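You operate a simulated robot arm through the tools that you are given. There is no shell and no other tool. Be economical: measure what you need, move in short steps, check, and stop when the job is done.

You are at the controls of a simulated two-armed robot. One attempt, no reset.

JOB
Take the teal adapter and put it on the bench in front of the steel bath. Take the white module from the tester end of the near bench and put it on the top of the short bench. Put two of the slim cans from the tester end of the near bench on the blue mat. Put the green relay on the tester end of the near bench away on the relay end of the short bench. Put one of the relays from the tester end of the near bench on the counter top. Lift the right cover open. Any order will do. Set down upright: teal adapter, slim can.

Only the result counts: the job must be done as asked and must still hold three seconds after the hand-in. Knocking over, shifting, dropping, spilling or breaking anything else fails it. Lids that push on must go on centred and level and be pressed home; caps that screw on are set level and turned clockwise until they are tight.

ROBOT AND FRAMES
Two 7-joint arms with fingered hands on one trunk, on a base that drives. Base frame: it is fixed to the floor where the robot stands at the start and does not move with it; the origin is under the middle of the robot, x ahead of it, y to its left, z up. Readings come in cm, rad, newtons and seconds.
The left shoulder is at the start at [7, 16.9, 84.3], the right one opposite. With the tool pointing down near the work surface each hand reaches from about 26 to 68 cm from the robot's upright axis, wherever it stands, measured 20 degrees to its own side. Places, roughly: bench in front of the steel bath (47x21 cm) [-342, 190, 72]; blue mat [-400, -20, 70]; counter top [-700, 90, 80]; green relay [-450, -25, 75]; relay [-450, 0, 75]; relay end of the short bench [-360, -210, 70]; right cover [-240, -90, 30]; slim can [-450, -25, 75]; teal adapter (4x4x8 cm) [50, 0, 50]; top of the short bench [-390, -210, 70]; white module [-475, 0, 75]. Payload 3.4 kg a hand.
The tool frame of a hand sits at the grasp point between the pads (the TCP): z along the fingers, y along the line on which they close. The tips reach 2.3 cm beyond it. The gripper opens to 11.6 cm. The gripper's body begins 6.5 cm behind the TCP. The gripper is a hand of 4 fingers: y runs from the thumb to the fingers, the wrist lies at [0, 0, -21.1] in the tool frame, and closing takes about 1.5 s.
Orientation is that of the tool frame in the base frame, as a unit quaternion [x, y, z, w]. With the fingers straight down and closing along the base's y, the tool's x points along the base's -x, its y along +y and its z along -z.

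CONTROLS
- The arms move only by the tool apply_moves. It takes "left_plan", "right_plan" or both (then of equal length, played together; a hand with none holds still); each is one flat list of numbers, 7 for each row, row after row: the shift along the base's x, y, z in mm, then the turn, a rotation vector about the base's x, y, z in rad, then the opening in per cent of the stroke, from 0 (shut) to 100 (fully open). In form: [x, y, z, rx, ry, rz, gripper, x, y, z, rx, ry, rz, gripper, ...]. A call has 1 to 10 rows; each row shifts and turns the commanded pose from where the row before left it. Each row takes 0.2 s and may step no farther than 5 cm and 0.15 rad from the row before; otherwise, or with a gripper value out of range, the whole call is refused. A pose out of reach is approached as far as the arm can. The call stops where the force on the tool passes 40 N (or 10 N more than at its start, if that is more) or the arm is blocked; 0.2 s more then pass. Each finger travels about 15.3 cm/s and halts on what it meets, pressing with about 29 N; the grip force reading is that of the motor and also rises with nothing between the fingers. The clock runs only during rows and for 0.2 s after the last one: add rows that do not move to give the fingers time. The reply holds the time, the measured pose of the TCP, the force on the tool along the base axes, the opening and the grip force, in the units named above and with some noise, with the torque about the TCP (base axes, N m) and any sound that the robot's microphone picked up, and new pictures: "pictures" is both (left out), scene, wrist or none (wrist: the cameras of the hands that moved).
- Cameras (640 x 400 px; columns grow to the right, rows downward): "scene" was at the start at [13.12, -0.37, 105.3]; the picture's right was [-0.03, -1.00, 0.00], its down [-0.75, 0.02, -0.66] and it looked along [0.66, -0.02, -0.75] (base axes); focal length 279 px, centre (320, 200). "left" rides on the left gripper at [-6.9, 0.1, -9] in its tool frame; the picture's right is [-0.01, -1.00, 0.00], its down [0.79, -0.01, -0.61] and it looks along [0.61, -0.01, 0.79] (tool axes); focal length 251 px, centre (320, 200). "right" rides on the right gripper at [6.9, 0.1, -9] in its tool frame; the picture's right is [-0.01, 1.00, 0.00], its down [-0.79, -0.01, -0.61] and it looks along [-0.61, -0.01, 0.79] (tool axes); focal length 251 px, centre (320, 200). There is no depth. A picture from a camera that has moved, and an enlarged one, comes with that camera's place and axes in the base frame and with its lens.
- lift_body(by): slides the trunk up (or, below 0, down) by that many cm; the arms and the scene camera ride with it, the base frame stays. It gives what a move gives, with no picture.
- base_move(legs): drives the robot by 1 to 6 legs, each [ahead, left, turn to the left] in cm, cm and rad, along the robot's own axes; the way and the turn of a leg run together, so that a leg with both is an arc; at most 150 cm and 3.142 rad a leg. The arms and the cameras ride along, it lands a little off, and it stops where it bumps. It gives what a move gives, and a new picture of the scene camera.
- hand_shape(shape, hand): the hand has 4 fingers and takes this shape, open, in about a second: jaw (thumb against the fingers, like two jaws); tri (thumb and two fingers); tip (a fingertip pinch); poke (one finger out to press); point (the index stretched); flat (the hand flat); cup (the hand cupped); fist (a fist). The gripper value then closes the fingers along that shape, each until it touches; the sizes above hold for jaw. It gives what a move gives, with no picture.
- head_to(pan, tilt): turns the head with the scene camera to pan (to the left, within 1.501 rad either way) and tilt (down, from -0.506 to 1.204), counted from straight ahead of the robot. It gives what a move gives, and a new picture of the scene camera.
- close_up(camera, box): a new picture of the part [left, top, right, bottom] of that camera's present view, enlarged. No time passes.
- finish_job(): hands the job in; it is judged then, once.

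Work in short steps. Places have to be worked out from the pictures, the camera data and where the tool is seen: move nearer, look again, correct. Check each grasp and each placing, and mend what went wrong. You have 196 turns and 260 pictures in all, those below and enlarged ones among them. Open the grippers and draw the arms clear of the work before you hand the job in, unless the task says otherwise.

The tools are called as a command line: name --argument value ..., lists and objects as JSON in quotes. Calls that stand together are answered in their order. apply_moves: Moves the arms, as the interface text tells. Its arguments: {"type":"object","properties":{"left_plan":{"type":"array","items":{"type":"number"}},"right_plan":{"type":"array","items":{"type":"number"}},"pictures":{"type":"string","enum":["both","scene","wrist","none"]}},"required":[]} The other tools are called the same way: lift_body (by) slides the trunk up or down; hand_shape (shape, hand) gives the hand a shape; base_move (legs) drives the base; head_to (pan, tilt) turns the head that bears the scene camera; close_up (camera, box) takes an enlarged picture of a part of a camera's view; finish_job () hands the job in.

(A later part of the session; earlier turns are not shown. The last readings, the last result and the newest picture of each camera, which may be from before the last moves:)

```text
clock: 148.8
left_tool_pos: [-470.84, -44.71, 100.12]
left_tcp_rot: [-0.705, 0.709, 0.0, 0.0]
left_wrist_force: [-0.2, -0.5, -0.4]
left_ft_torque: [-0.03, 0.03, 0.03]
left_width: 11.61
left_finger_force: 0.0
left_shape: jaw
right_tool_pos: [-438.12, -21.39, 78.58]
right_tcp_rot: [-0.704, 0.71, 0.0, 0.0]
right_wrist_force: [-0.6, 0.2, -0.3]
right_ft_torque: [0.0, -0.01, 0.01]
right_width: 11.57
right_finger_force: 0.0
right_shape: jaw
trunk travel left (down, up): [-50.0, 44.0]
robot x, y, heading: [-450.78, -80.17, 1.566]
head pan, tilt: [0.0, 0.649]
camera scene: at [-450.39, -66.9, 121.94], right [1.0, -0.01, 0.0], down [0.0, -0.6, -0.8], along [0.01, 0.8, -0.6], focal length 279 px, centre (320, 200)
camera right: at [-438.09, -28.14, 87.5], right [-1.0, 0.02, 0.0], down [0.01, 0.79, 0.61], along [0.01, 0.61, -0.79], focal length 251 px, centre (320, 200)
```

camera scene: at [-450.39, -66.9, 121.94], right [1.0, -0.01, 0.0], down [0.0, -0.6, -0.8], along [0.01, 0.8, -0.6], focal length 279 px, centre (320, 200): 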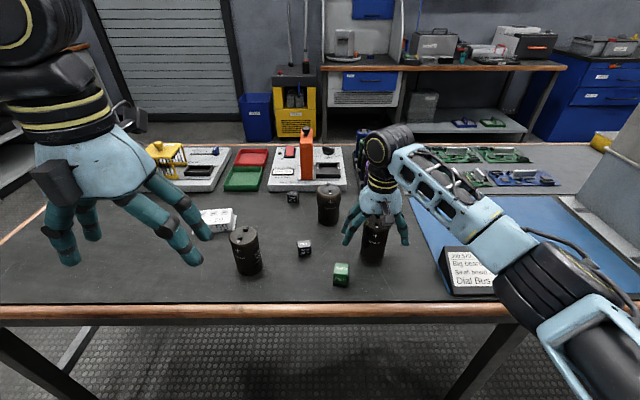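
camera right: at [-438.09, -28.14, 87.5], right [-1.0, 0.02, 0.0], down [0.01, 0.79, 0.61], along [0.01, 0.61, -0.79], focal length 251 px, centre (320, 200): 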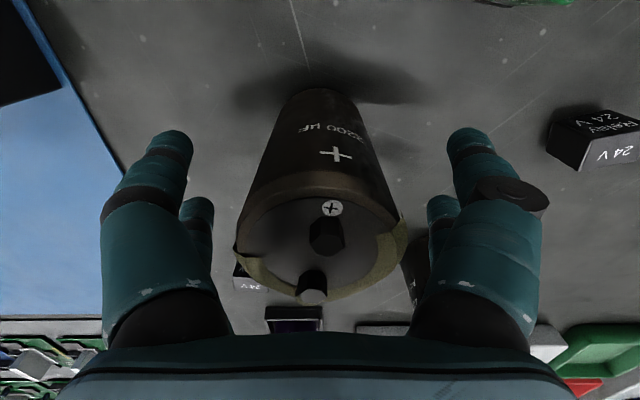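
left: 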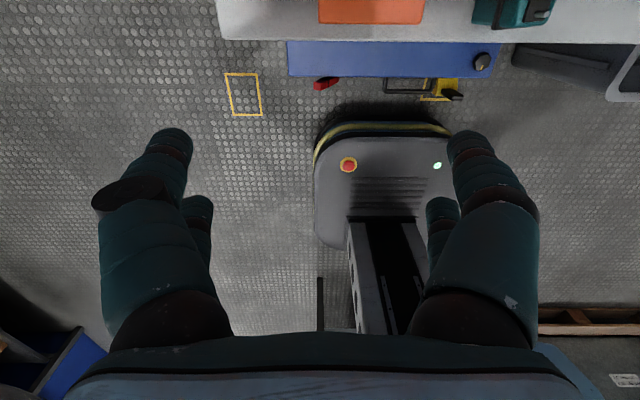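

Centred. I close on the can and lift 4 cm.

apply_moves --right_plan '[0, 0, 0, 0, 0, 0, 60, 0, 0, 0, 0, 0, 0, 40, 0, 0, 0, 0, 0, 0, 20, 0, 0, 0, 0, 0, 0, 0, 0, 0, 0, 0, 0, 0, 0, 0, 0, 0, 0, 0, 0, 0, 0, 0, 20, 0, 0, 0, 0, 0, 0, 40, 0, 0, 0, 0, 0, 0, 0, 0, 0, 0, 0]' --pictures "both"

```text
clock: 150.8
left_tool_pos: [-470.71, -44.65, 100.14]
left_tcp_rot: [-0.706, 0.708, -0.001, -0.001]
left_wrist_force: [0.0, -0.1, -0.3]
left_ft_torque: [0.02, -0.02, 0.04]
left_width: 11.57
left_finger_force: 0.1
left_shape: jaw
right_tool_pos: [-437.71, -21.16, 84.66]
right_tcp_rot: [-0.704, 0.71, 0.0, -0.001]
right_wrist_force: [0.1, -0.9, -3.1]
right_ft_torque: [0.04, -0.01, 0.0]
right_width: 3.77
right_finger_force: 29.9
right_shape: jaw
trunk travel left (down, up): [-50.0, 44.0]
robot x, y, heading: [-450.73, -80.73, 1.566]
head pan, tilt: [0.0, 0.649]
camera scene: at [-450.34, -66.79, 121.92], right [1.0, -0.01, 0.0], down [0.0, -0.61, -0.8], along [0.01, 0.8, -0.61], focal length 279 px, centre (320, 200)
camera right: at [-437.77, -27.95, 93.56], right [-1.0, 0.02, 0.0], down [0.01, 0.8, 0.61], along [0.01, 0.61, -0.8], focal length 251 px, centre (320, 200)
```

scene: 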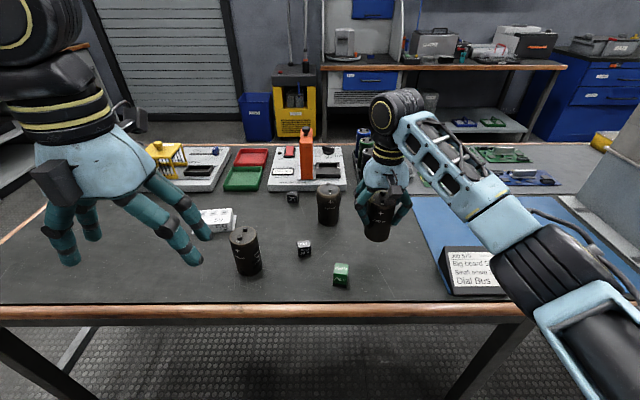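
right: 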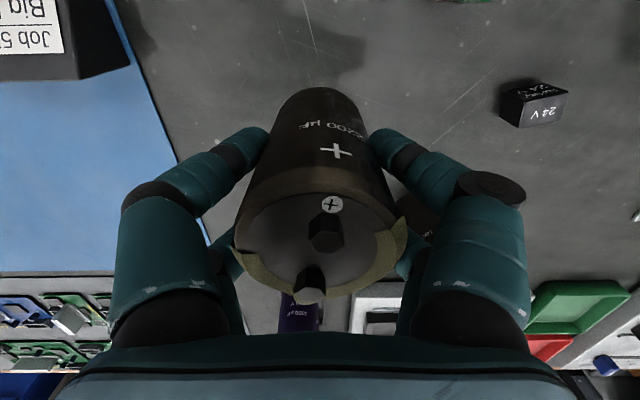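

Held firmly. Before sliding right to the mat I raise the can to z≈92 and look right to check for clearance to the grey box.

apply_moves --right_plan '[0, 0, 40, 0, 0, 0, 0, 0, 0, 35, 0, 0, 0, 0]' --pictures "none"

head_to --pan -0.7 --tilt 0.6

```text
clock: 151.4
left_tool_pos: [-470.61, -44.58, 100.1]
left_tcp_rot: [-0.705, 0.709, 0.0, 0.0]
left_wrist_force: [0.5, -0.5, -0.1]
left_ft_torque: [-0.02, 0.01, 0.0]
left_width: 11.58
left_finger_force: 0.1
left_shape: jaw
right_tool_pos: [-437.73, -21.46, 91.9]
right_tcp_rot: [-0.704, 0.71, 0.0, 0.0]
right_wrist_force: [-0.3, 0.5, -3.3]
right_ft_torque: [-0.01, 0.01, 0.0]
right_width: 3.79
right_finger_force: 28.8
right_shape: jaw
trunk travel left (down, up): [-50.0, 44.0]
robot x, y, heading: [-450.67, -80.51, 1.564]
head pan, tilt: [0.0, 0.649]
```

```text
clock: 152.5
left_tool_pos: [-470.75, -44.59, 100.01]
left_tcp_rot: [-0.705, 0.709, 0.0, 0.0]
left_wrist_force: [-0.4, -0.6, -0.7]
left_ft_torque: [-0.02, -0.03, -0.03]
left_width: 11.59
left_finger_force: 0.2
left_shape: jaw
right_tool_pos: [-437.66, -21.4, 91.82]
right_tcp_rot: [-0.705, 0.709, 0.0, -0.001]
right_wrist_force: [-0.6, -0.5, -3.6]
right_ft_torque: [0.05, -0.03, 0.01]
right_width: 3.78
right_finger_force: 29.5
right_shape: jaw
trunk travel left (down, up): [-50.0, 44.0]
robot x, y, heading: [-450.78, -80.66, 1.565]
head pan, tilt: [-0.7, 0.6]
camera scene: at [-444.7, -68.78, 122.35], right [0.76, -0.65, 0.0], down [-0.37, -0.43, -0.82], along [0.54, 0.63, -0.57], focal length 279 px, centre (320, 200)
```

scene: 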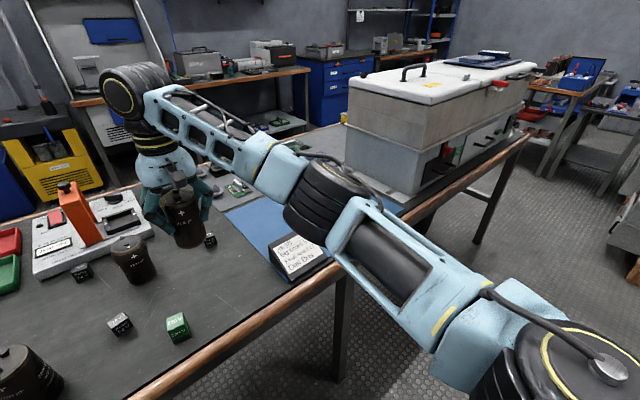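

The grey box limits how far my right elbow may go (x≈-380). I slide right 22 cm and 8 cm nearer, then look.

base_move --legs '[[0, -22, 0], [8, 0, 0]]'

```text
clock: 154.8
left_tool_pos: [-448.9, -36.62, 100.19]
left_tcp_rot: [-0.706, 0.708, 0.0, -0.001]
left_wrist_force: [-0.2, -0.1, 0.2]
left_ft_torque: [-0.06, 0.03, -0.03]
left_width: 11.62
left_finger_force: 0.1
left_shape: jaw
right_tool_pos: [-415.89, -13.39, 91.87]
right_tcp_rot: [-0.705, 0.709, 0.0, -0.001]
right_wrist_force: [0.1, -0.4, -3.9]
right_ft_torque: [0.0, 0.02, -0.01]
right_width: 3.79
right_finger_force: 28.9
right_shape: jaw
trunk travel left (down, up): [-50.0, 44.0]
robot x, y, heading: [-428.87, -72.75, 1.568]
head pan, tilt: [-0.7, 0.6]
camera scene: at [-422.83, -60.81, 122.35], right [0.76, -0.65, 0.0], down [-0.37, -0.43, -0.82], along [0.53, 0.63, -0.57], focal length 279 px, centre (320, 200)
```

scene: 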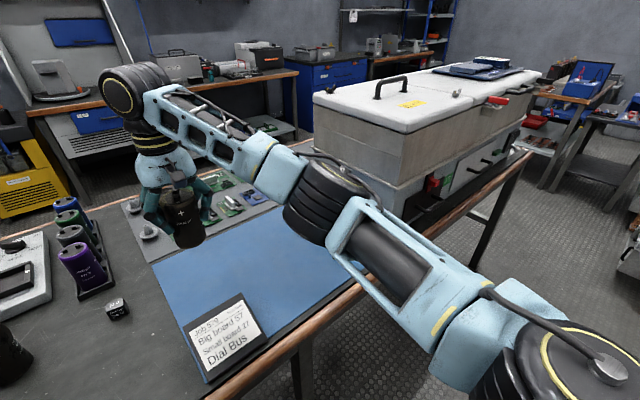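

Clear. I move the can over the mat to x≈-403 and lower to just above contact (expected TCP z≈78.8).

apply_moves --right_plan '[32, 0, 0, 0, 0, 0, 0, 32, 0, 0, 0, 0, 0, 0, 32, 0, 0, 0, 0, 0, 0, 32, 0, -5, 0, 0, 0, 0, 0, 0, -40, 0, 0, 0, 0, 0, 0, -40, 0, 0, 0, 0, 0, 0, -30, 0, 0, 0, 0, 0, 0, 0, 0, 0, 0, 0]' --pictures "both"

```text
clock: 156.6
left_tool_pos: [-449.01, -36.78, 100.15]
left_tcp_rot: [-0.706, 0.709, 0.0, 0.001]
left_wrist_force: [0.4, -1.2, -0.5]
left_ft_torque: [0.01, 0.05, -0.01]
left_width: 11.57
left_finger_force: 0.0
left_shape: jaw
right_tool_pos: [-403.2, -13.45, 80.44]
right_tcp_rot: [-0.705, 0.709, 0.0, 0.0]
right_wrist_force: [-0.1, 0.4, -3.7]
right_ft_torque: [-0.01, 0.01, 0.0]
right_width: 3.74
right_finger_force: 29.2
right_shape: jaw
trunk travel left (down, up): [-50.0, 44.0]
robot x, y, heading: [-429.02, -72.63, 1.561]
head pan, tilt: [-0.7, 0.6]
camera scene: at [-422.85, -60.93, 122.36], right [0.76, -0.65, 0.0], down [-0.37, -0.43, -0.82], along [0.53, 0.63, -0.57], focal length 279 px, centre (320, 200)
camera right: at [-403.3, -20.36, 89.47], right [-1.0, 0.01, 0.0], down [0.01, 0.79, 0.61], along [0.01, 0.61, -0.79], focal length 251 px, centre (320, 200)
```

scene: 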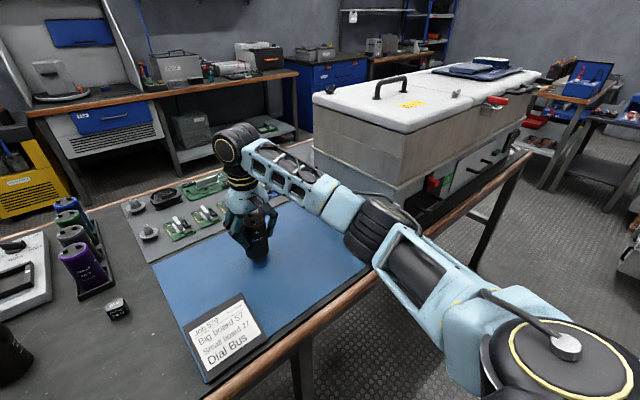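
right: 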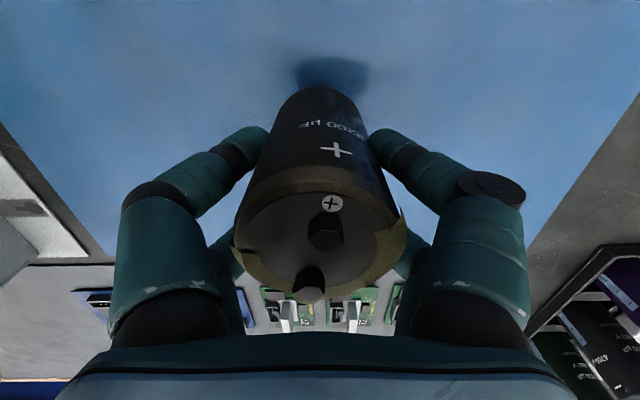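

Well over the mat. I lower the last bit until contact.

apply_moves --right_plan '[0, 0, -8, 0, 0, 0, 0, 0, 0, -5, 0, 0, 0, 0, 0, 0, -4, 0, 0, 0, 0, 0, 0, 0, 0, 0, 0, 0]' --pictures "none"

```text
clock: 157.6
left_tool_pos: [-449.03, -36.75, 100.19]
left_tcp_rot: [-0.706, 0.708, 0.0, 0.0]
left_wrist_force: [-0.5, -1.2, 0.2]
left_ft_torque: [-0.03, 0.01, 0.0]
left_width: 11.59
left_finger_force: 0.0
left_shape: jaw
right_tool_pos: [-403.14, -13.51, 78.83]
right_tcp_rot: [-0.705, 0.709, 0.0, 0.0]
right_wrist_force: [-0.2, 3.4, 1.5]
right_ft_torque: [0.0, -0.01, -0.01]
right_width: 3.73
right_finger_force: 29.1
right_shape: jaw
trunk travel left (down, up): [-50.0, 44.0]
robot x, y, heading: [-429.09, -72.5, 1.563]
head pan, tilt: [-0.7, 0.6]
```

Contact begins (weight off). One more millimetre, then release and lift off.

apply_moves --right_plan '[0, 0, -1, 0, 0, 0, 0, 0, 0, 0, 0, 0, 0, 20, 0, 0, 0, 0, 0, 0, 60, 0, 0, 0, 0, 0, 0, 90, 0, 0, 0, 0, 0, 0, 100, 0, 0, 0, 0, 0, 0, 100, 0, 0, 40, 0, 0, 0, 100, 0, 0, 45, 0, 0, 0, 100, 0, 0, 45, 0, 0, 0, 100, 0, 0, 0, 0, 0, 0, 100]' --pictures "both"

```text
clock: 159.8
left_tool_pos: [-449.02, -36.7, 100.15]
left_tcp_rot: [-0.706, 0.708, 0.0, 0.0]
left_wrist_force: [-0.2, 0.9, -0.2]
left_ft_torque: [0.03, 0.0, -0.01]
left_width: 11.58
left_finger_force: 0.0
left_shape: jaw
right_tool_pos: [-402.89, -13.28, 91.54]
right_tcp_rot: [-0.705, 0.709, 0.0, 0.0]
right_wrist_force: [0.2, 0.4, 0.8]
right_ft_torque: [-0.01, 0.0, 0.01]
right_width: 11.56
right_finger_force: 0.1
right_shape: jaw
trunk travel left (down, up): [-50.0, 44.0]
robot x, y, heading: [-428.76, -72.86, 1.564]
head pan, tilt: [-0.7, 0.6]
camera scene: at [-422.82, -60.91, 122.35], right [0.76, -0.65, 0.0], down [-0.37, -0.43, -0.82], along [0.53, 0.63, -0.57], focal length 279 px, centre (320, 200)
camera right: at [-403.0, -20.18, 100.59], right [-1.0, 0.01, 0.0], down [0.01, 0.8, 0.61], along [0.01, 0.61, -0.8], focal length 251 px, centre (320, 200)
```

scene: 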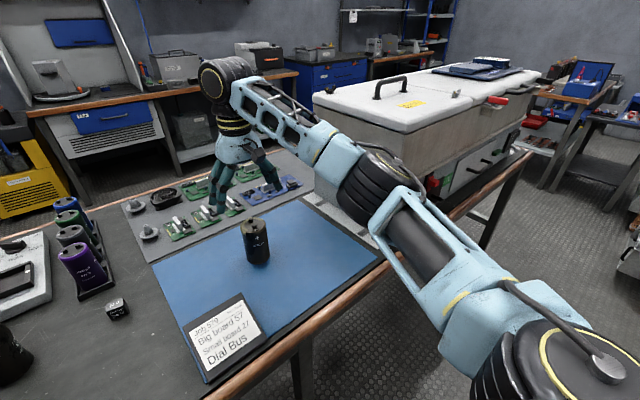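
right: 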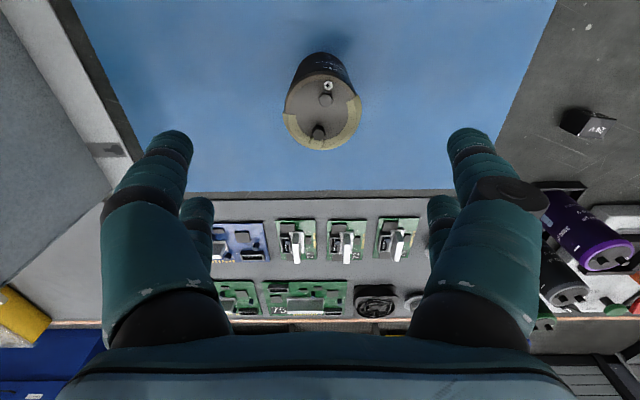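

The first can stands on the mat. I draw the right hand back and bring the left hand over the black can near [-465.5,-24].

apply_moves --left_plan '[-28, 21, 0, 0, 0, 0, 100, -28, 21, 0, 0, 0, 0, 100, -28, 21, 0, 0, 0, 0, 100, -28, 21, 0, 0, 0, 0, 100, -28, 21, 0, 0, 0, 0, 100, -25, 21, 0, 0, 0, 0, 100, 0, 0, 0, 0, 0, 0, 100]' --right_plan '[0, -30, 0, 0, 0, 0, 100, 0, -30, 0, 0, 0, 0, 100, 0, -30, 0, 0, 0, 0, 100, 0, -30, 0, 0, 0, 0, 100, 0, -30, 0, 0, 0, 0, 100, 0, -30, 0, 0, 0, 0, 100, 0, 0, 0, 0, 0, 0, 100]' --pictures "none"

head_to --pan 0.2 --tilt 0.75

close_up --camera "left" --box '[0, 0, 640, 400]'

```text
clock: 161.4
left_tool_pos: [-465.36, -23.98, 100.1]
left_tcp_rot: [-0.705, 0.709, 0.0, 0.0]
left_wrist_force: [-0.2, -0.6, 0.0]
left_ft_torque: [-0.02, 0.01, -0.01]
left_width: 11.57
left_finger_force: 0.0
left_shape: jaw
right_tool_pos: [-403.32, -31.46, 91.77]
right_tcp_rot: [-0.705, 0.709, 0.0, 0.0]
right_wrist_force: [-0.1, 0.3, 0.1]
right_ft_torque: [-0.01, -0.02, 0.0]
right_width: 11.59
right_finger_force: 0.1
right_shape: jaw
trunk travel left (down, up): [-50.0, 44.0]
robot x, y, heading: [-428.85, -72.72, 1.566]
head pan, tilt: [-0.7, 0.6]
```

```text
clock: 162.6
left_tool_pos: [-465.42, -24.07, 100.1]
left_tcp_rot: [-0.705, 0.709, 0.0, 0.0]
left_wrist_force: [-0.4, 0.2, 0.0]
left_ft_torque: [-0.02, 0.01, -0.02]
left_width: 11.6
left_finger_force: 0.1
left_shape: jaw
right_tool_pos: [-403.15, -31.49, 91.83]
right_tcp_rot: [-0.705, 0.709, 0.0, 0.0]
right_wrist_force: [-0.6, -0.2, 0.0]
right_ft_torque: [0.01, 0.0, 0.01]
right_width: 11.59
right_finger_force: 0.1
right_shape: jaw
trunk travel left (down, up): [-50.0, 44.0]
robot x, y, heading: [-428.93, -72.62, 1.566]
head pan, tilt: [0.201, 0.75]
camera scene: at [-430.19, -59.56, 121.08], right [0.98, 0.19, 0.0], down [0.13, -0.67, -0.73], along [-0.14, 0.72, -0.68], focal length 279 px, centre (320, 200)
```

scene: 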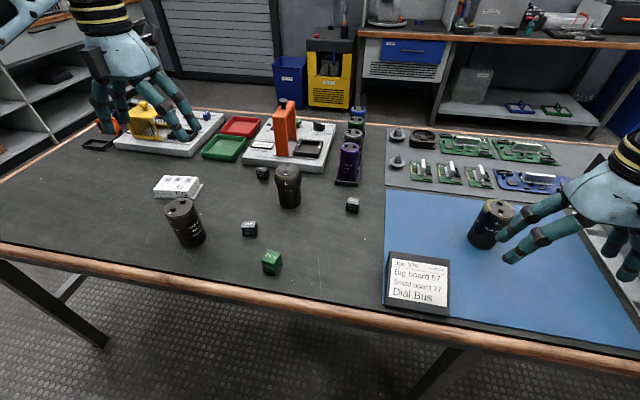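

```text
1.00 times, centred on (320, 200) of left (not enlarged: the box is as wide or as high as the picture)
camera zoom: at [-465.43, -17.21, 109.1], right [1.0, 0.0, 0.0], down [0.0, -0.8, 0.61], along [0.0, -0.61, -0.8], focal length 251 px, centre (320, 200)
```

zoom: 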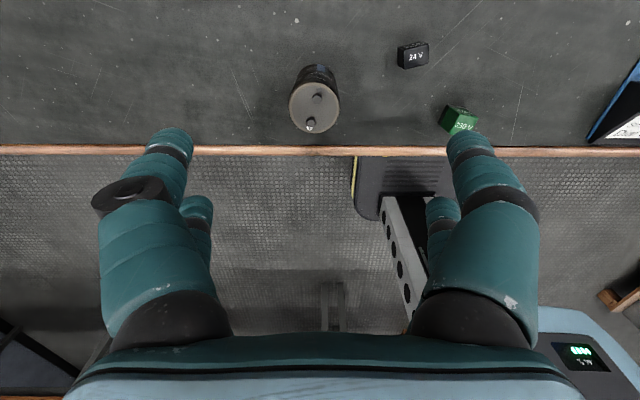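

The can top reads at [-466,-25]. I descend the left hand over it.

apply_moves --left_plan '[-6, -10, -20, 0, 0, 0, 100, 0, 0, -45, 0, 0, 0, 100, 0, 0, -45, 0, 0, 0, 100, 0, 0, -45, 0, 0, 0, 100, 0, 0, -40, 0, 0, 0, 100, 0, 0, -20, 0, 0, 0, 100, 0, 0, 0, 0, 0, 0, 100]' --pictures "wrist"

```text
clock: 164.2
left_tool_pos: [-466.09, -25.09, 78.65]
left_tcp_rot: [-0.706, 0.708, 0.0, 0.0]
left_wrist_force: [0.3, -0.2, -0.4]
left_ft_torque: [-0.03, -0.03, 0.0]
left_width: 11.58
left_finger_force: 0.0
left_shape: jaw
right_tool_pos: [-403.18, -31.47, 91.74]
right_tcp_rot: [-0.705, 0.709, 0.0, 0.0]
right_wrist_force: [0.2, -0.3, -0.5]
right_ft_torque: [-0.01, 0.0, -0.01]
right_width: 11.56
right_finger_force: 0.1
right_shape: jaw
trunk travel left (down, up): [-50.0, 44.0]
robot x, y, heading: [-428.9, -72.33, 1.57]
head pan, tilt: [0.201, 0.75]
camera left: at [-466.08, -18.28, 87.62], right [1.0, 0.01, 0.0], down [0.0, -0.8, 0.61], along [0.0, -0.61, -0.8], focal length 251 px, centre (320, 200)
```

left: 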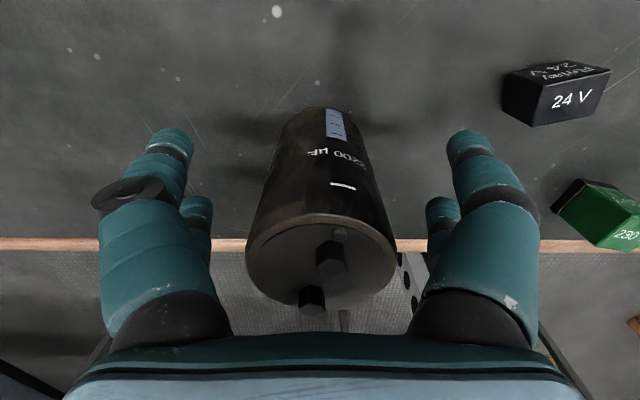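

The can's axis is about 8 mm nearer me than the hand; I correct, close and lift.

apply_moves --left_plan '[0, -8, 0, 0, 0, 0, 100, 0, 0, 0, 0, 0, 0, 60, 0, 0, 0, 0, 0, 0, 30, 0, 0, 0, 0, 0, 0, 0, 0, 0, 0, 0, 0, 0, 0, 0, 0, 0, 0, 0, 0, 0, 0, 0, 40, 0, 0, 0, 0, 0, 0, 45, 0, 0, 0, 0, 0, 0, 45, 0, 0, 0, 0, 0, 0, 0, 0, 0, 0, 0]' --pictures "both"

```text
clock: 166.4
left_tool_pos: [-466.03, -25.89, 91.55]
left_tcp_rot: [-0.706, 0.708, 0.0, -0.001]
left_wrist_force: [0.2, -0.1, -3.7]
left_ft_torque: [-0.04, 0.04, -0.01]
left_width: 3.66
left_finger_force: 28.9
left_shape: jaw
right_tool_pos: [-403.25, -31.32, 91.71]
right_tcp_rot: [-0.705, 0.709, -0.001, -0.001]
right_wrist_force: [-0.7, 0.2, 0.6]
right_ft_torque: [0.01, 0.01, 0.02]
right_width: 11.61
right_finger_force: 0.1
right_shape: jaw
trunk travel left (down, up): [-50.0, 44.0]
robot x, y, heading: [-429.17, -72.67, 1.558]
head pan, tilt: [0.201, 0.75]
camera scene: at [-430.28, -59.46, 121.06], right [0.98, 0.19, 0.0], down [0.13, -0.67, -0.73], along [-0.14, 0.72, -0.68], focal length 279 px, centre (320, 200)
camera left: at [-466.09, -19.02, 100.4], right [1.0, 0.01, 0.0], down [0.0, -0.79, 0.61], along [0.0, -0.61, -0.79], focal length 251 px, centre (320, 200)
```

scene: 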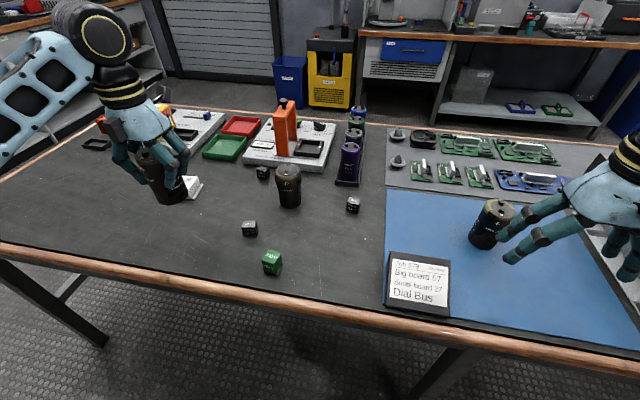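
left: 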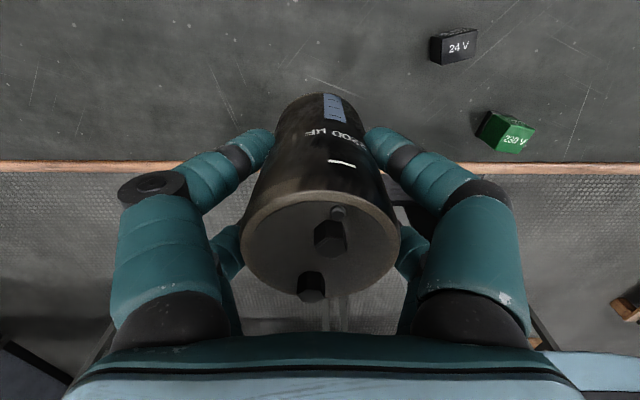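

Held. I carry it over to the mat at about [-416,-13], with the right hand drawn back a little more.

apply_moves --left_plan '[45, 0, 0, 0, 0, 0, 0, 45, 0, 0, 0, 0, 0, 0, 45, 0, 0, 0, 0, 0, 0, 45, 10, 0, 0, 0, 0, 0, 45, 15, 0, 0, 0, 0, 0, 45, 15, 0, 0, 0, 0, 0, 45, 15, 0, 0, 0, 0, 0, 45, 18, 0, 0, 0, 0, 0, 45, 18, 0, 0, 0, 0, 0, 45, 18, 0, 0, 0, 0, 0]' --right_plan '[10, -30, 0, 0, 0, 0, 100, 10, -30, 0, 0, 0, 0, 100, 10, -20, 0, 0, 0, 0, 100, 0, 0, 0, 0, 0, 0, 100, 0, 0, 0, 0, 0, 0, 100, 0, 0, 0, 0, 0, 0, 100, 0, 0, 0, 0, 0, 0, 100, 0, 0, 0, 0, 0, 0, 100, 0, 0, 0, 0, 0, 0, 100, 0, 0, 0, 0, 0, 0, 100]' --pictures "scene"

```text
clock: 168.6
left_tool_pos: [-424.66, -16.41, 91.84]
left_tcp_rot: [-0.704, 0.71, -0.001, 0.0]
left_wrist_force: [-0.5, 1.2, -3.2]
left_ft_torque: [0.02, -0.01, -0.01]
left_width: 3.58
left_finger_force: 28.7
left_shape: jaw
left hand out of reach, approached as far as the arm can: row 10
right_tool_pos: [-400.41, -39.53, 91.59]
right_tcp_rot: [-0.705, 0.709, 0.0, 0.001]
right_wrist_force: [-0.2, -0.5, 0.3]
right_ft_torque: [-0.03, 0.01, 0.03]
right_width: 11.58
right_finger_force: 0.0
right_shape: jaw
trunk travel left (down, up): [-50.0, 44.0]
robot x, y, heading: [-428.8, -72.55, 1.565]
head pan, tilt: [0.201, 0.75]
camera scene: at [-430.33, -59.48, 121.06], right [0.98, 0.19, 0.0], down [0.13, -0.67, -0.73], along [-0.14, 0.72, -0.68], focal length 279 px, centre (320, 200)
```

scene: 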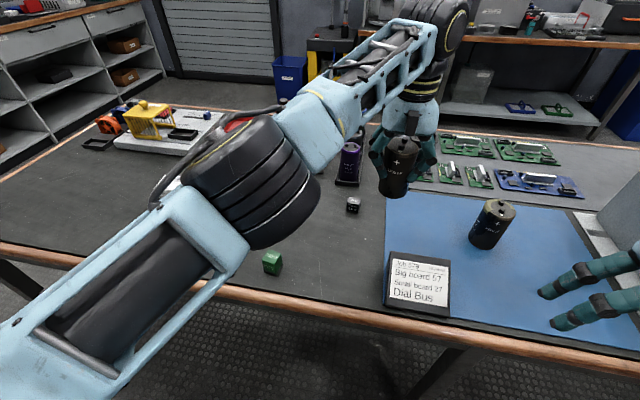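

Out of reach by 9 cm. I pull the right hand farther back toward me and slide the base 9 cm right.

apply_moves --right_plan '[-20, -40, 0, 0, 0, 0, 100, -20, -40, 0, 0, 0, 0, 100]' --pictures "none"

base_move --legs '[[0, -9, 0]]'

close_up --camera "left" --box '[0, 0, 640, 400]'

```text
clock: 169.2
left_tool_pos: [-424.65, -16.42, 91.79]
left_tcp_rot: [-0.705, 0.709, -0.001, -0.001]
left_wrist_force: [1.0, 0.4, -3.1]
left_ft_torque: [0.0, 0.02, 0.01]
left_width: 3.6
left_finger_force: 28.0
left_shape: jaw
right_tool_pos: [-404.25, -46.73, 92.13]
right_tcp_rot: [-0.705, 0.709, -0.002, 0.0]
right_wrist_force: [-0.6, -0.5, 0.0]
right_ft_torque: [-0.01, 0.0, 0.0]
right_width: 11.59
right_finger_force: 0.2
right_shape: jaw
right hand out of reach, approached as far as the arm can: row 2
trunk travel left (down, up): [-50.0, 44.0]
robot x, y, heading: [-429.04, -72.48, 1.565]
head pan, tilt: [0.201, 0.75]
```

```text
clock: 170.3
left_tool_pos: [-415.72, -16.38, 91.88]
left_tcp_rot: [-0.706, 0.708, 0.001, 0.0]
left_wrist_force: [1.0, 0.7, -3.6]
left_ft_torque: [-0.03, -0.01, 0.02]
left_width: 3.56
left_finger_force: 29.1
left_shape: jaw
right_tool_pos: [-395.17, -46.73, 92.1]
right_tcp_rot: [-0.706, 0.708, 0.001, -0.001]
right_wrist_force: [0.9, 0.6, 0.8]
right_ft_torque: [-0.02, 0.04, 0.0]
right_width: 11.56
right_finger_force: 0.0
right_shape: jaw
trunk travel left (down, up): [-50.0, 44.0]
robot x, y, heading: [-419.94, -72.87, 1.568]
head pan, tilt: [0.201, 0.75]
camera scene: at [-421.23, -59.55, 121.07], right [0.98, 0.2, 0.0], down [0.13, -0.67, -0.73], along [-0.14, 0.72, -0.68], focal length 279 px, centre (320, 200)
```

scene: 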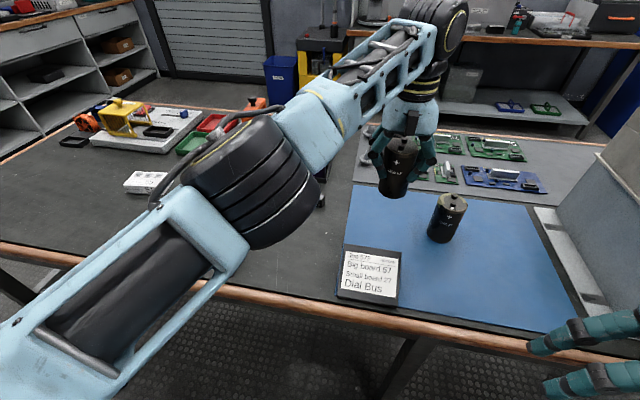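

```text
1.00 times, centred on (320, 200) of left (not enlarged: the box is as wide or as high as the picture)
camera zoom: at [-415.78, -9.59, 100.83], right [1.0, 0.01, 0.0], down [0.01, -0.79, 0.61], along [0.0, -0.61, -0.79], focal length 251 px, centre (320, 200)
```

zoom: 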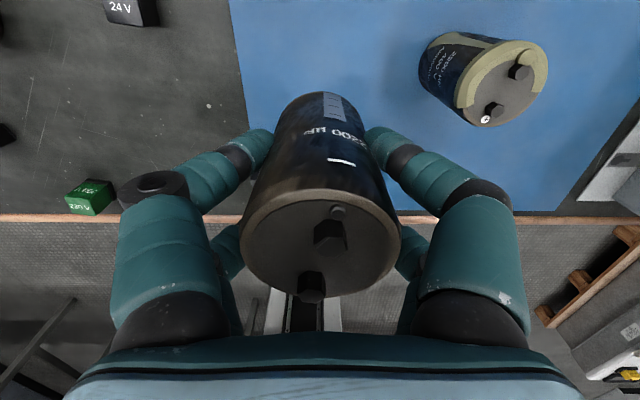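

Over the mat, clear of the card and the first can. I lower until contact.

apply_moves --left_plan '[0, 0, -40, 0, 0, 0, 0, 0, 0, -40, 0, 0, 0, 0, 0, 0, -30, 0, 0, 0, 0, 0, 0, -10, 0, 0, 0, 0, 0, 0, -6, 0, 0, 0, 0, 0, 0, -5, 0, 0, 0, 0, 0, 0, 0, 0, 0, 0, 0]' --pictures "wrist"

```text
clock: 171.9
left_tool_pos: [-415.89, -16.46, 78.91]
left_tcp_rot: [-0.706, 0.708, 0.001, 0.0]
left_wrist_force: [-0.7, 2.3, 6.0]
left_ft_torque: [0.06, 0.03, 0.0]
left_width: 3.56
left_finger_force: 29.4
left_shape: jaw
right_tool_pos: [-395.23, -46.88, 92.19]
right_tcp_rot: [-0.706, 0.709, 0.001, -0.001]
right_wrist_force: [-0.5, -0.5, -0.4]
right_ft_torque: [-0.04, 0.01, 0.01]
right_width: 11.58
right_finger_force: 0.0
right_shape: jaw
trunk travel left (down, up): [-50.0, 44.0]
robot x, y, heading: [-420.29, -72.64, 1.566]
head pan, tilt: [0.201, 0.75]
camera left: at [-415.88, -9.67, 87.9], right [1.0, 0.01, 0.0], down [0.0, -0.8, 0.61], along [0.0, -0.61, -0.8], focal length 251 px, centre (320, 200)
```

left: 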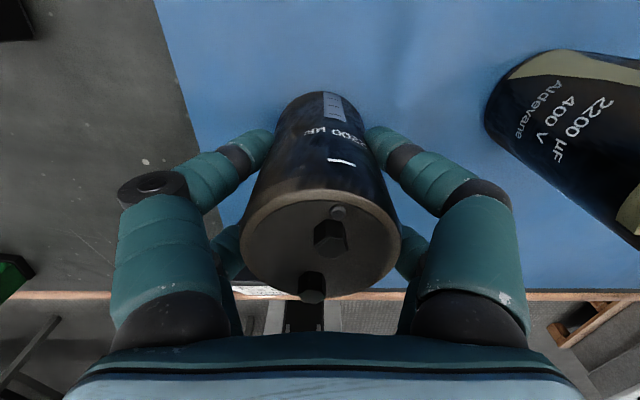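

Contact felt. I open to 85 %, rise, and back the left hand off to the left.

apply_moves --left_plan '[0, 0, 0, 0, 0, 0, 20, 0, 0, 0, 0, 0, 0, 50, 0, 0, 0, 0, 0, 0, 85, 0, 0, 0, 0, 0, 0, 85, 0, 0, 40, 0, 0, 0, 85, 0, 0, 45, 0, 0, 0, 85, 0, 0, 45, 0, 0, 0, 85, -30, 0, 0, 0, 0, 0, 100, -45, 0, 0, 0, 0, 0, 100, -45, 0, 0, 0, 0, 0, 100]' --pictures "both"

```text
clock: 174.1
left_tool_pos: [-427.87, -16.42, 91.69]
left_tcp_rot: [-0.706, 0.708, -0.001, 0.0]
left_wrist_force: [0.4, -1.4, -1.0]
left_ft_torque: [0.02, -0.04, -0.04]
left_width: 11.6
left_finger_force: 0.0
left_shape: jaw
right_tool_pos: [-395.43, -46.89, 92.15]
right_tcp_rot: [-0.706, 0.708, 0.0, -0.001]
right_wrist_force: [-1.0, -0.9, 0.4]
right_ft_torque: [0.0, -0.04, -0.05]
right_width: 11.6
right_finger_force: 0.1
right_shape: jaw
trunk travel left (down, up): [-50.0, 44.0]
robot x, y, heading: [-419.79, -72.44, 1.567]
head pan, tilt: [0.201, 0.75]
camera scene: at [-421.48, -59.59, 121.07], right [0.98, 0.2, 0.0], down [0.13, -0.67, -0.73], along [-0.14, 0.72, -0.68], focal length 279 px, centre (320, 200)
camera left: at [-427.95, -9.59, 100.63], right [1.0, 0.01, 0.0], down [0.0, -0.79, 0.61], along [0.0, -0.61, -0.79], focal length 251 px, centre (320, 200)
```

scene: 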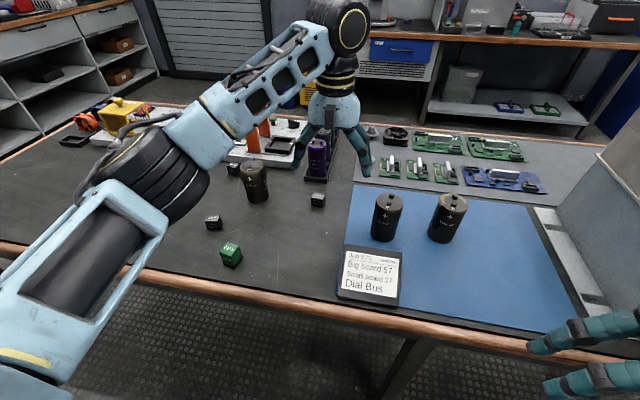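
left: 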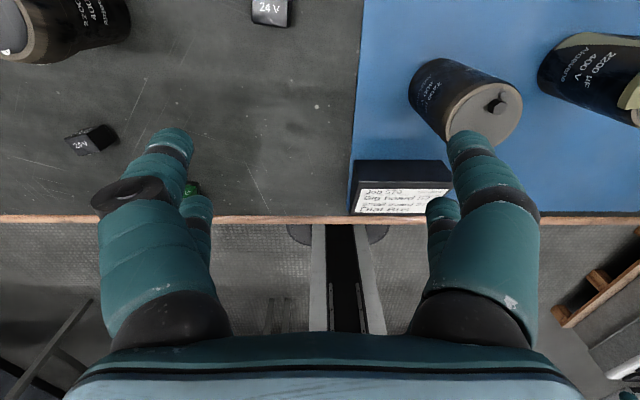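

Both cans stand on the mat. Next the module (left hand) and green relay (right hand): I retract the left hand and slide the base 33 cm left.

apply_moves --left_plan '[-40, -20, 0, 0, 0, 0, 100, -40, -30, 0, 0, 0, 0, 100, -40, -30, 0, 0, 0, 0, 100, -30, -30, 0, 0, 0, 0, 100]' --pictures "none"

base_move --legs '[[0, 33, 0]]'

head_to --pan 0.1 --tilt 0.85

```text
clock: 175.1
left_tool_pos: [-442.76, -27.31, 91.73]
left_tcp_rot: [-0.706, 0.708, 0.0, 0.0]
left_wrist_force: [0.0, 1.0, 0.0]
left_ft_torque: [0.07, 0.0, 0.0]
left_width: 11.61
left_finger_force: 0.0
left_shape: jaw
right_tool_pos: [-395.35, -46.77, 92.33]
right_tcp_rot: [-0.706, 0.708, 0.0, 0.0]
right_wrist_force: [0.3, -0.6, -0.6]
right_ft_torque: [0.0, -0.02, 0.0]
right_width: 11.6
right_finger_force: 0.1
right_shape: jaw
trunk travel left (down, up): [-50.0, 44.0]
robot x, y, heading: [-420.31, -72.42, 1.566]
head pan, tilt: [0.201, 0.75]
```

```text
clock: 177.3
left_tool_pos: [-476.35, -27.28, 91.89]
left_tcp_rot: [0.708, -0.706, 0.0, 0.0]
left_wrist_force: [-0.4, -0.4, 0.8]
left_ft_torque: [-0.01, -0.06, 0.0]
left_width: 11.59
left_finger_force: 0.0
left_shape: jaw
right_tool_pos: [-428.94, -46.57, 92.22]
right_tcp_rot: [0.708, -0.706, 0.0, 0.0]
right_wrist_force: [0.3, -0.1, 0.1]
right_ft_torque: [0.01, -0.01, -0.02]
right_width: 11.59
right_finger_force: 0.0
right_shape: jaw
trunk travel left (down, up): [-50.0, 44.0]
robot x, y, heading: [-453.21, -72.64, 1.564]
head pan, tilt: [0.201, 0.75]
camera scene: at [-454.82, -59.56, 121.08], right [0.98, 0.2, 0.0], down [0.14, -0.67, -0.73], along [-0.15, 0.72, -0.68], focal length 279 px, centre (320, 200)
```

scene: 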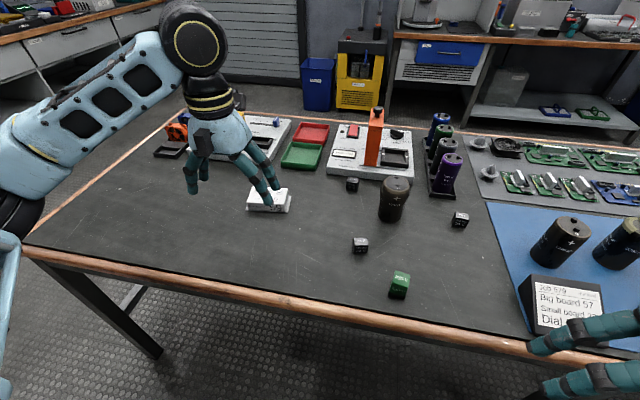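

```text
clock: 178.0
left_tool_pos: [-476.31, -27.26, 91.93]
left_tcp_rot: [0.708, -0.707, 0.0, 0.0]
left_wrist_force: [0.4, 0.2, -0.3]
left_ft_torque: [-0.01, -0.04, 0.01]
left_width: 11.61
left_finger_force: 0.0
left_shape: jaw
right_tool_pos: [-428.87, -46.69, 92.16]
right_tcp_rot: [0.707, -0.707, 0.0, 0.0]
right_wrist_force: [0.2, 0.9, -0.9]
right_ft_torque: [-0.03, 0.04, -0.03]
right_width: 11.62
right_finger_force: 0.1
right_shape: jaw
trunk travel left (down, up): [-50.0, 44.0]
robot x, y, heading: [-453.31, -72.77, 1.573]
head pan, tilt: [0.099, 0.85]
camera scene: at [-453.9, -59.89, 120.28], right [0.99, 0.1, 0.0], down [0.08, -0.75, -0.66], along [-0.07, 0.66, -0.75], focal length 279 px, centre (320, 200)
```

scene: 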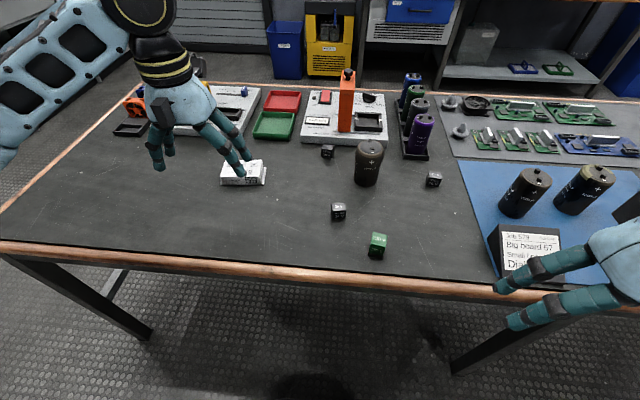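

I enlarge the module and the relays.

close_up --camera "scene" --box '[200, 140, 300, 200]'

close_up --camera "scene" --box '[310, 190, 410, 260]'

close_up --camera "left" --box '[0, 0, 640, 400]'

```text
6.40 times, centred on (250, 170) of scene
camera zoom: at [-453.9, -59.89, 120.28], right [0.99, 0.1, 0.0], down [0.08, -0.75, -0.66], along [-0.07, 0.66, -0.75], focal length 1783 px, centre (768, 392)
```

zoom: 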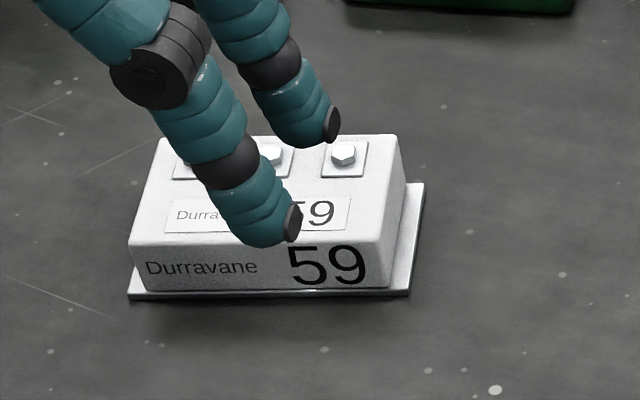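

```text
5.71 times, centred on (360, 225) of scene
camera zoom: at [-453.9, -59.89, 120.28], right [0.99, 0.1, 0.0], down [0.08, -0.75, -0.66], along [-0.07, 0.66, -0.75], focal length 1592 px, centre (91, 57)
```

zoom: 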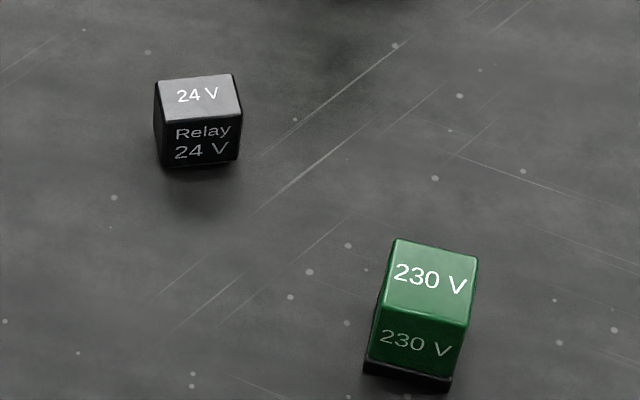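

```text
1.00 times, centred on (320, 200) of left (not enlarged: the box is as wide or as high as the picture)
camera zoom: at [-476.42, -20.39, 100.86], right [1.0, 0.01, 0.0], down [0.01, -0.79, 0.61], along [0.01, -0.61, -0.79], focal length 251 px, centre (320, 200)
```

zoom: 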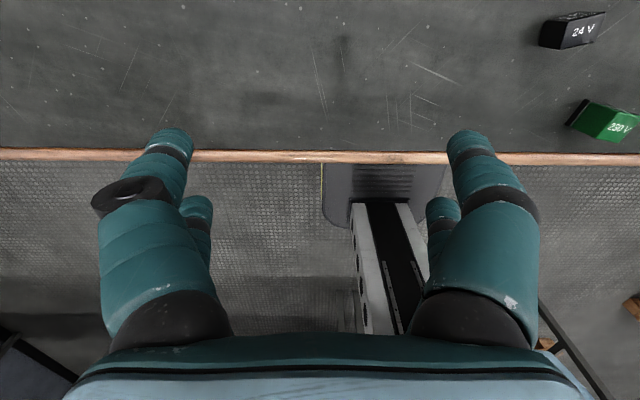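

Module: about 10.5×6.5 cm centred [-478,-11], yawed ~0.12 rad. Green relay ~2.7 cm wide at [-446,-29.6]. I first bring the right hand above the relay, offset so its far finger pair meets it.

apply_moves --right_plan '[-29, 25, 0, 0, 0, 0, 100, -29, 25, 0, 0, 0, 0, 100, -29, 25, 0, 0, 0, 0, 100, -29, 25, 0, 0, 0, 0, 100, -29, 25, 0, 0, 0, 0, 100, -26, 24, 0, 0, 0, 0, 80, 0, 0, -40, 0, 0, 0, 60, 0, 0, -40, 0, 0, 0, 60, 0, 0, 0, 0, 0, 0, 60]' --pictures "both"

```text
clock: 180.0
left_tool_pos: [-476.35, -27.25, 91.88]
left_tcp_rot: [0.708, -0.706, 0.0, 0.0]
left_wrist_force: [0.0, -0.5, -0.2]
left_ft_torque: [0.0, -0.02, 0.0]
left_width: 11.62
left_finger_force: 0.0
left_shape: jaw
right_tool_pos: [-445.75, -31.67, 84.06]
right_tcp_rot: [0.708, -0.706, 0.0, 0.001]
right_wrist_force: [0.6, 0.1, 1.0]
right_ft_torque: [0.0, 0.0, 0.02]
right_width: 7.01
right_finger_force: 0.0
right_shape: jaw
trunk travel left (down, up): [-50.0, 44.0]
robot x, y, heading: [-453.44, -72.29, 1.572]
head pan, tilt: [0.099, 0.85]
camera scene: at [-453.92, -59.91, 120.28], right [0.99, 0.1, 0.0], down [0.08, -0.75, -0.66], along [-0.07, 0.66, -0.75], focal length 279 px, centre (320, 200)
camera right: at [-445.8, -38.48, 93.18], right [-1.0, 0.01, 0.0], down [0.01, 0.8, 0.61], along [0.01, 0.61, -0.8], focal length 251 px, centre (320, 200)
```

scene: 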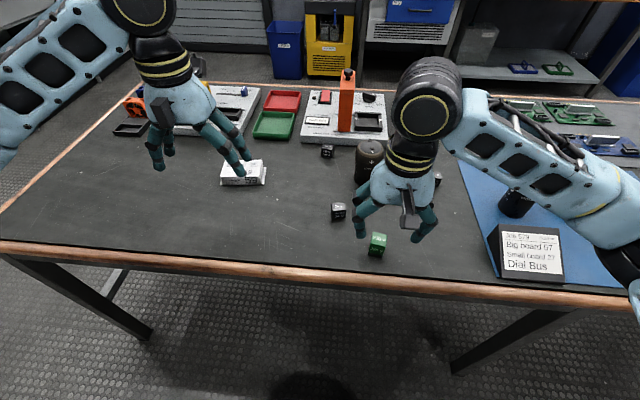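
right: 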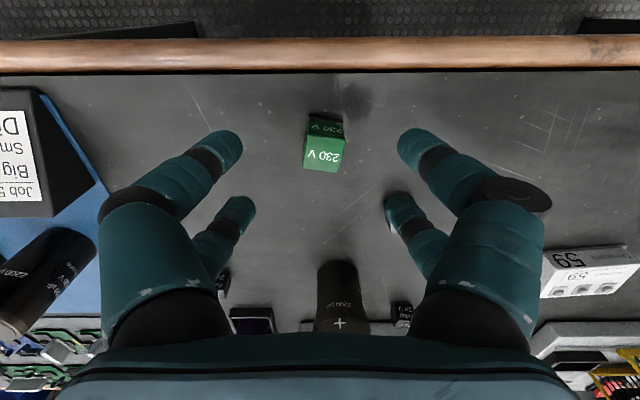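

The relay sits at the far pair's line. I descend to z≈75, close, and lift.

apply_moves --right_plan '[0, 0, -40, 0, 0, 0, 60, 0, 0, -35, 0, 0, 0, 60, 0, 0, -14, 0, 0, 0, 60, 0, 0, 0, 0, 0, 0, 60, 0, 0, 0, 0, 0, 0, 30, 0, 0, 0, 0, 0, 0, 0, 0, 0, 0, 0, 0, 0, 0, 0, 0, 0, 0, 0, 0, 0, 0, 0, 0, 0, 0, 0, 0]' --pictures "wrist"

```text
clock: 182.0
left_tool_pos: [-476.25, -27.23, 91.9]
left_tcp_rot: [0.708, -0.707, 0.0, 0.0]
left_wrist_force: [0.5, -0.2, 0.1]
left_ft_torque: [-0.01, 0.0, -0.01]
left_width: 11.58
left_finger_force: 0.0
left_shape: jaw
right_tool_pos: [-445.86, -31.87, 75.27]
right_tcp_rot: [0.708, -0.707, -0.001, 0.0]
right_wrist_force: [0.7, 0.0, -0.7]
right_ft_torque: [-0.01, -0.01, 0.01]
right_width: 0.0
right_finger_force: 28.8
right_shape: jaw
trunk travel left (down, up): [-50.0, 44.0]
robot x, y, heading: [-453.01, -72.09, 1.571]
head pan, tilt: [0.099, 0.85]
camera right: at [-445.93, -38.65, 84.31], right [-1.0, 0.01, 0.0], down [0.01, 0.8, 0.61], along [0.0, 0.61, -0.8], focal length 251 px, centre (320, 200)
```

right: 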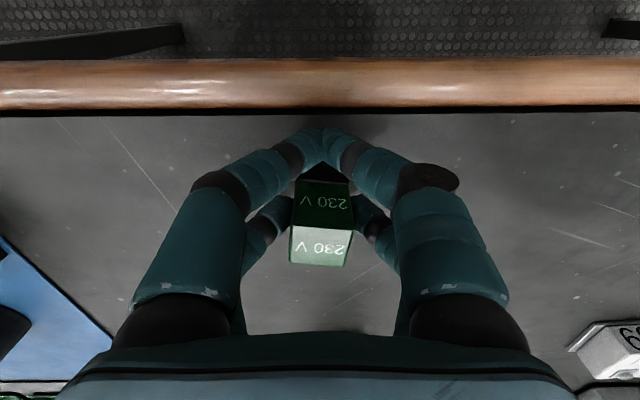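

The relay is gripped by the far pair. I lift it and draw it back right, while the left hand turns -1.45 rad and moves above the module.

apply_moves --right_plan '[0, 0, 40, 0, 0, 0, 0, 0, 0, 45, 0, 0, 0, 0, 0, 0, 45, 0, 0, 0, 0, 0, 0, 40, 0, 0, 0, 0, 30, -30, 0, 0, 0, 0, 0, 30, -30, 0, 0, 0, 0, 0, 30, -30, 0, 0, 0, 0, 0, 30, -30, 0, 0, 0, 0, 0, 0, 0, 0, 0, 0, 0, 0, 0, 0, 0, 0, 0, 0, 0]' --left_plan '[0, 0, 0, 0, 0, -0.145, 100, 0, 0, 0, 0, 0, -0.145, 100, -3, 20, 0, 0, 0, -0.145, 100, -3, 20, 0, 0, 0, -0.145, 100, -3, 20, 0, 0, 0, -0.145, 100, -3, 20, 0, 0, 0, -0.145, 100, -3, 20, 0, 0, 0, -0.145, 100, -2, 20, 0, 0, 0, -0.145, 100, 0, 20, 0, 0, 0, -0.145, 100, 0, 20, 0, 0, 0, -0.145, 100]' --pictures "both"

```text
clock: 184.2
left_tool_pos: [-478.0, -11.31, 91.91]
left_tcp_rot: [-0.06, 0.998, 0.0, -0.001]
left_wrist_force: [0.9, 0.2, -0.1]
left_ft_torque: [-0.02, 0.04, -0.04]
left_width: 11.59
left_finger_force: 0.1
left_shape: jaw
right_tool_pos: [-433.95, -43.81, 92.28]
right_tcp_rot: [0.707, -0.707, 0.0, 0.0]
right_wrist_force: [-0.1, 0.4, -0.6]
right_ft_torque: [0.01, -0.01, 0.0]
right_width: 0.01
right_finger_force: 29.3
right_shape: jaw
trunk travel left (down, up): [-50.0, 44.0]
robot x, y, heading: [-453.1, -72.77, 1.573]
head pan, tilt: [0.099, 0.85]
camera scene: at [-453.79, -59.88, 120.27], right [0.99, 0.1, 0.0], down [0.07, -0.75, -0.66], along [-0.07, 0.66, -0.75], focal length 279 px, centre (320, 200)
camera right: at [-433.85, -50.53, 101.2], right [-1.0, 0.01, 0.0], down [0.01, 0.8, 0.61], along [0.0, 0.61, -0.8], focal length 251 px, centre (320, 200)
camera left: at [-471.2, -10.33, 100.82], right [0.13, -0.99, 0.0], down [-0.79, -0.1, 0.61], along [-0.6, -0.08, -0.79], focal length 251 px, centre (320, 200)
```

scene: 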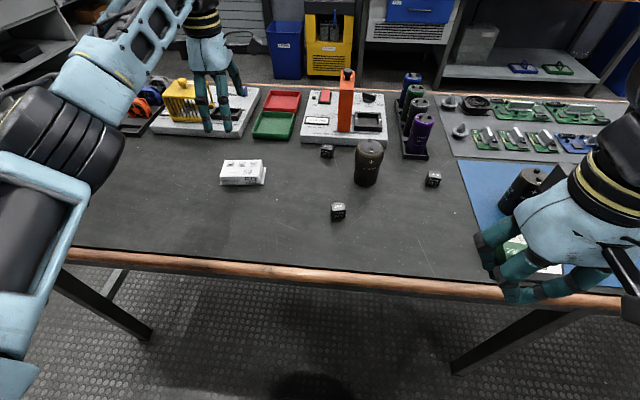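
right: 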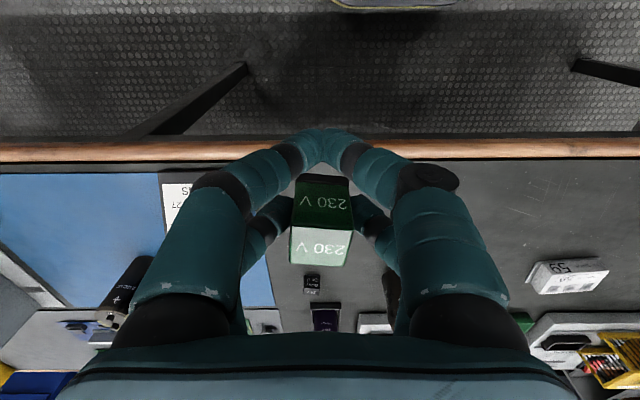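
left: 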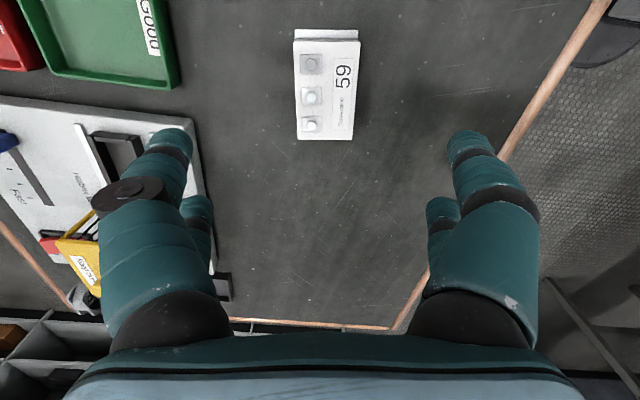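

The module lies right under the hand and aligned. I descend to z≈75.5 with a small correction.

apply_moves --left_plan '[5, -4, -35, 0, 0, 0, 95, 0, 0, -40, 0, 0, 0, 90, 0, 0, -40, 0, 0, 0, 90, 0, 0, -35, 0, 0, 0, 90, 0, 0, 0, 0, 0, 0, 90]' --pictures "wrist"

```text
clock: 185.4
left_tool_pos: [-477.52, -11.95, 76.81]
left_tcp_rot: [-0.061, 0.998, 0.002, 0.0]
left_wrist_force: [-0.1, -0.4, -0.5]
left_ft_torque: [0.04, -0.01, -0.01]
left_width: 10.46
left_finger_force: 0.0
left_shape: jaw
right_tool_pos: [-433.9, -43.81, 92.27]
right_tcp_rot: [0.707, -0.707, 0.0, -0.001]
right_wrist_force: [0.3, -0.7, -0.2]
right_ft_torque: [-0.03, -0.03, -0.02]
right_width: 0.0
right_finger_force: 28.8
right_shape: jaw
trunk travel left (down, up): [-50.0, 44.0]
robot x, y, heading: [-453.54, -72.51, 1.572]
head pan, tilt: [0.099, 0.85]
camera left: at [-470.75, -10.96, 85.86], right [0.13, -0.99, 0.0], down [-0.79, -0.1, 0.61], along [-0.6, -0.08, -0.79], focal length 251 px, centre (320, 200)
```

left: 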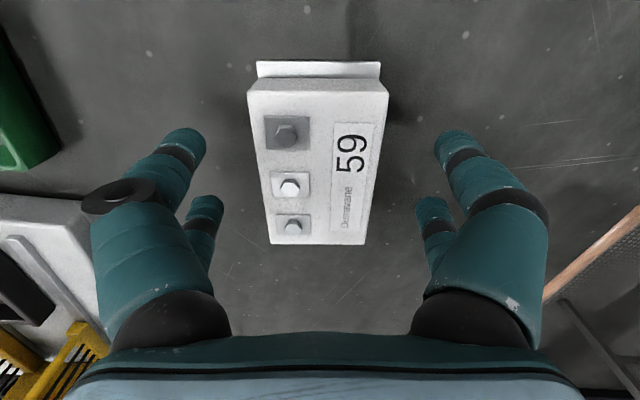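

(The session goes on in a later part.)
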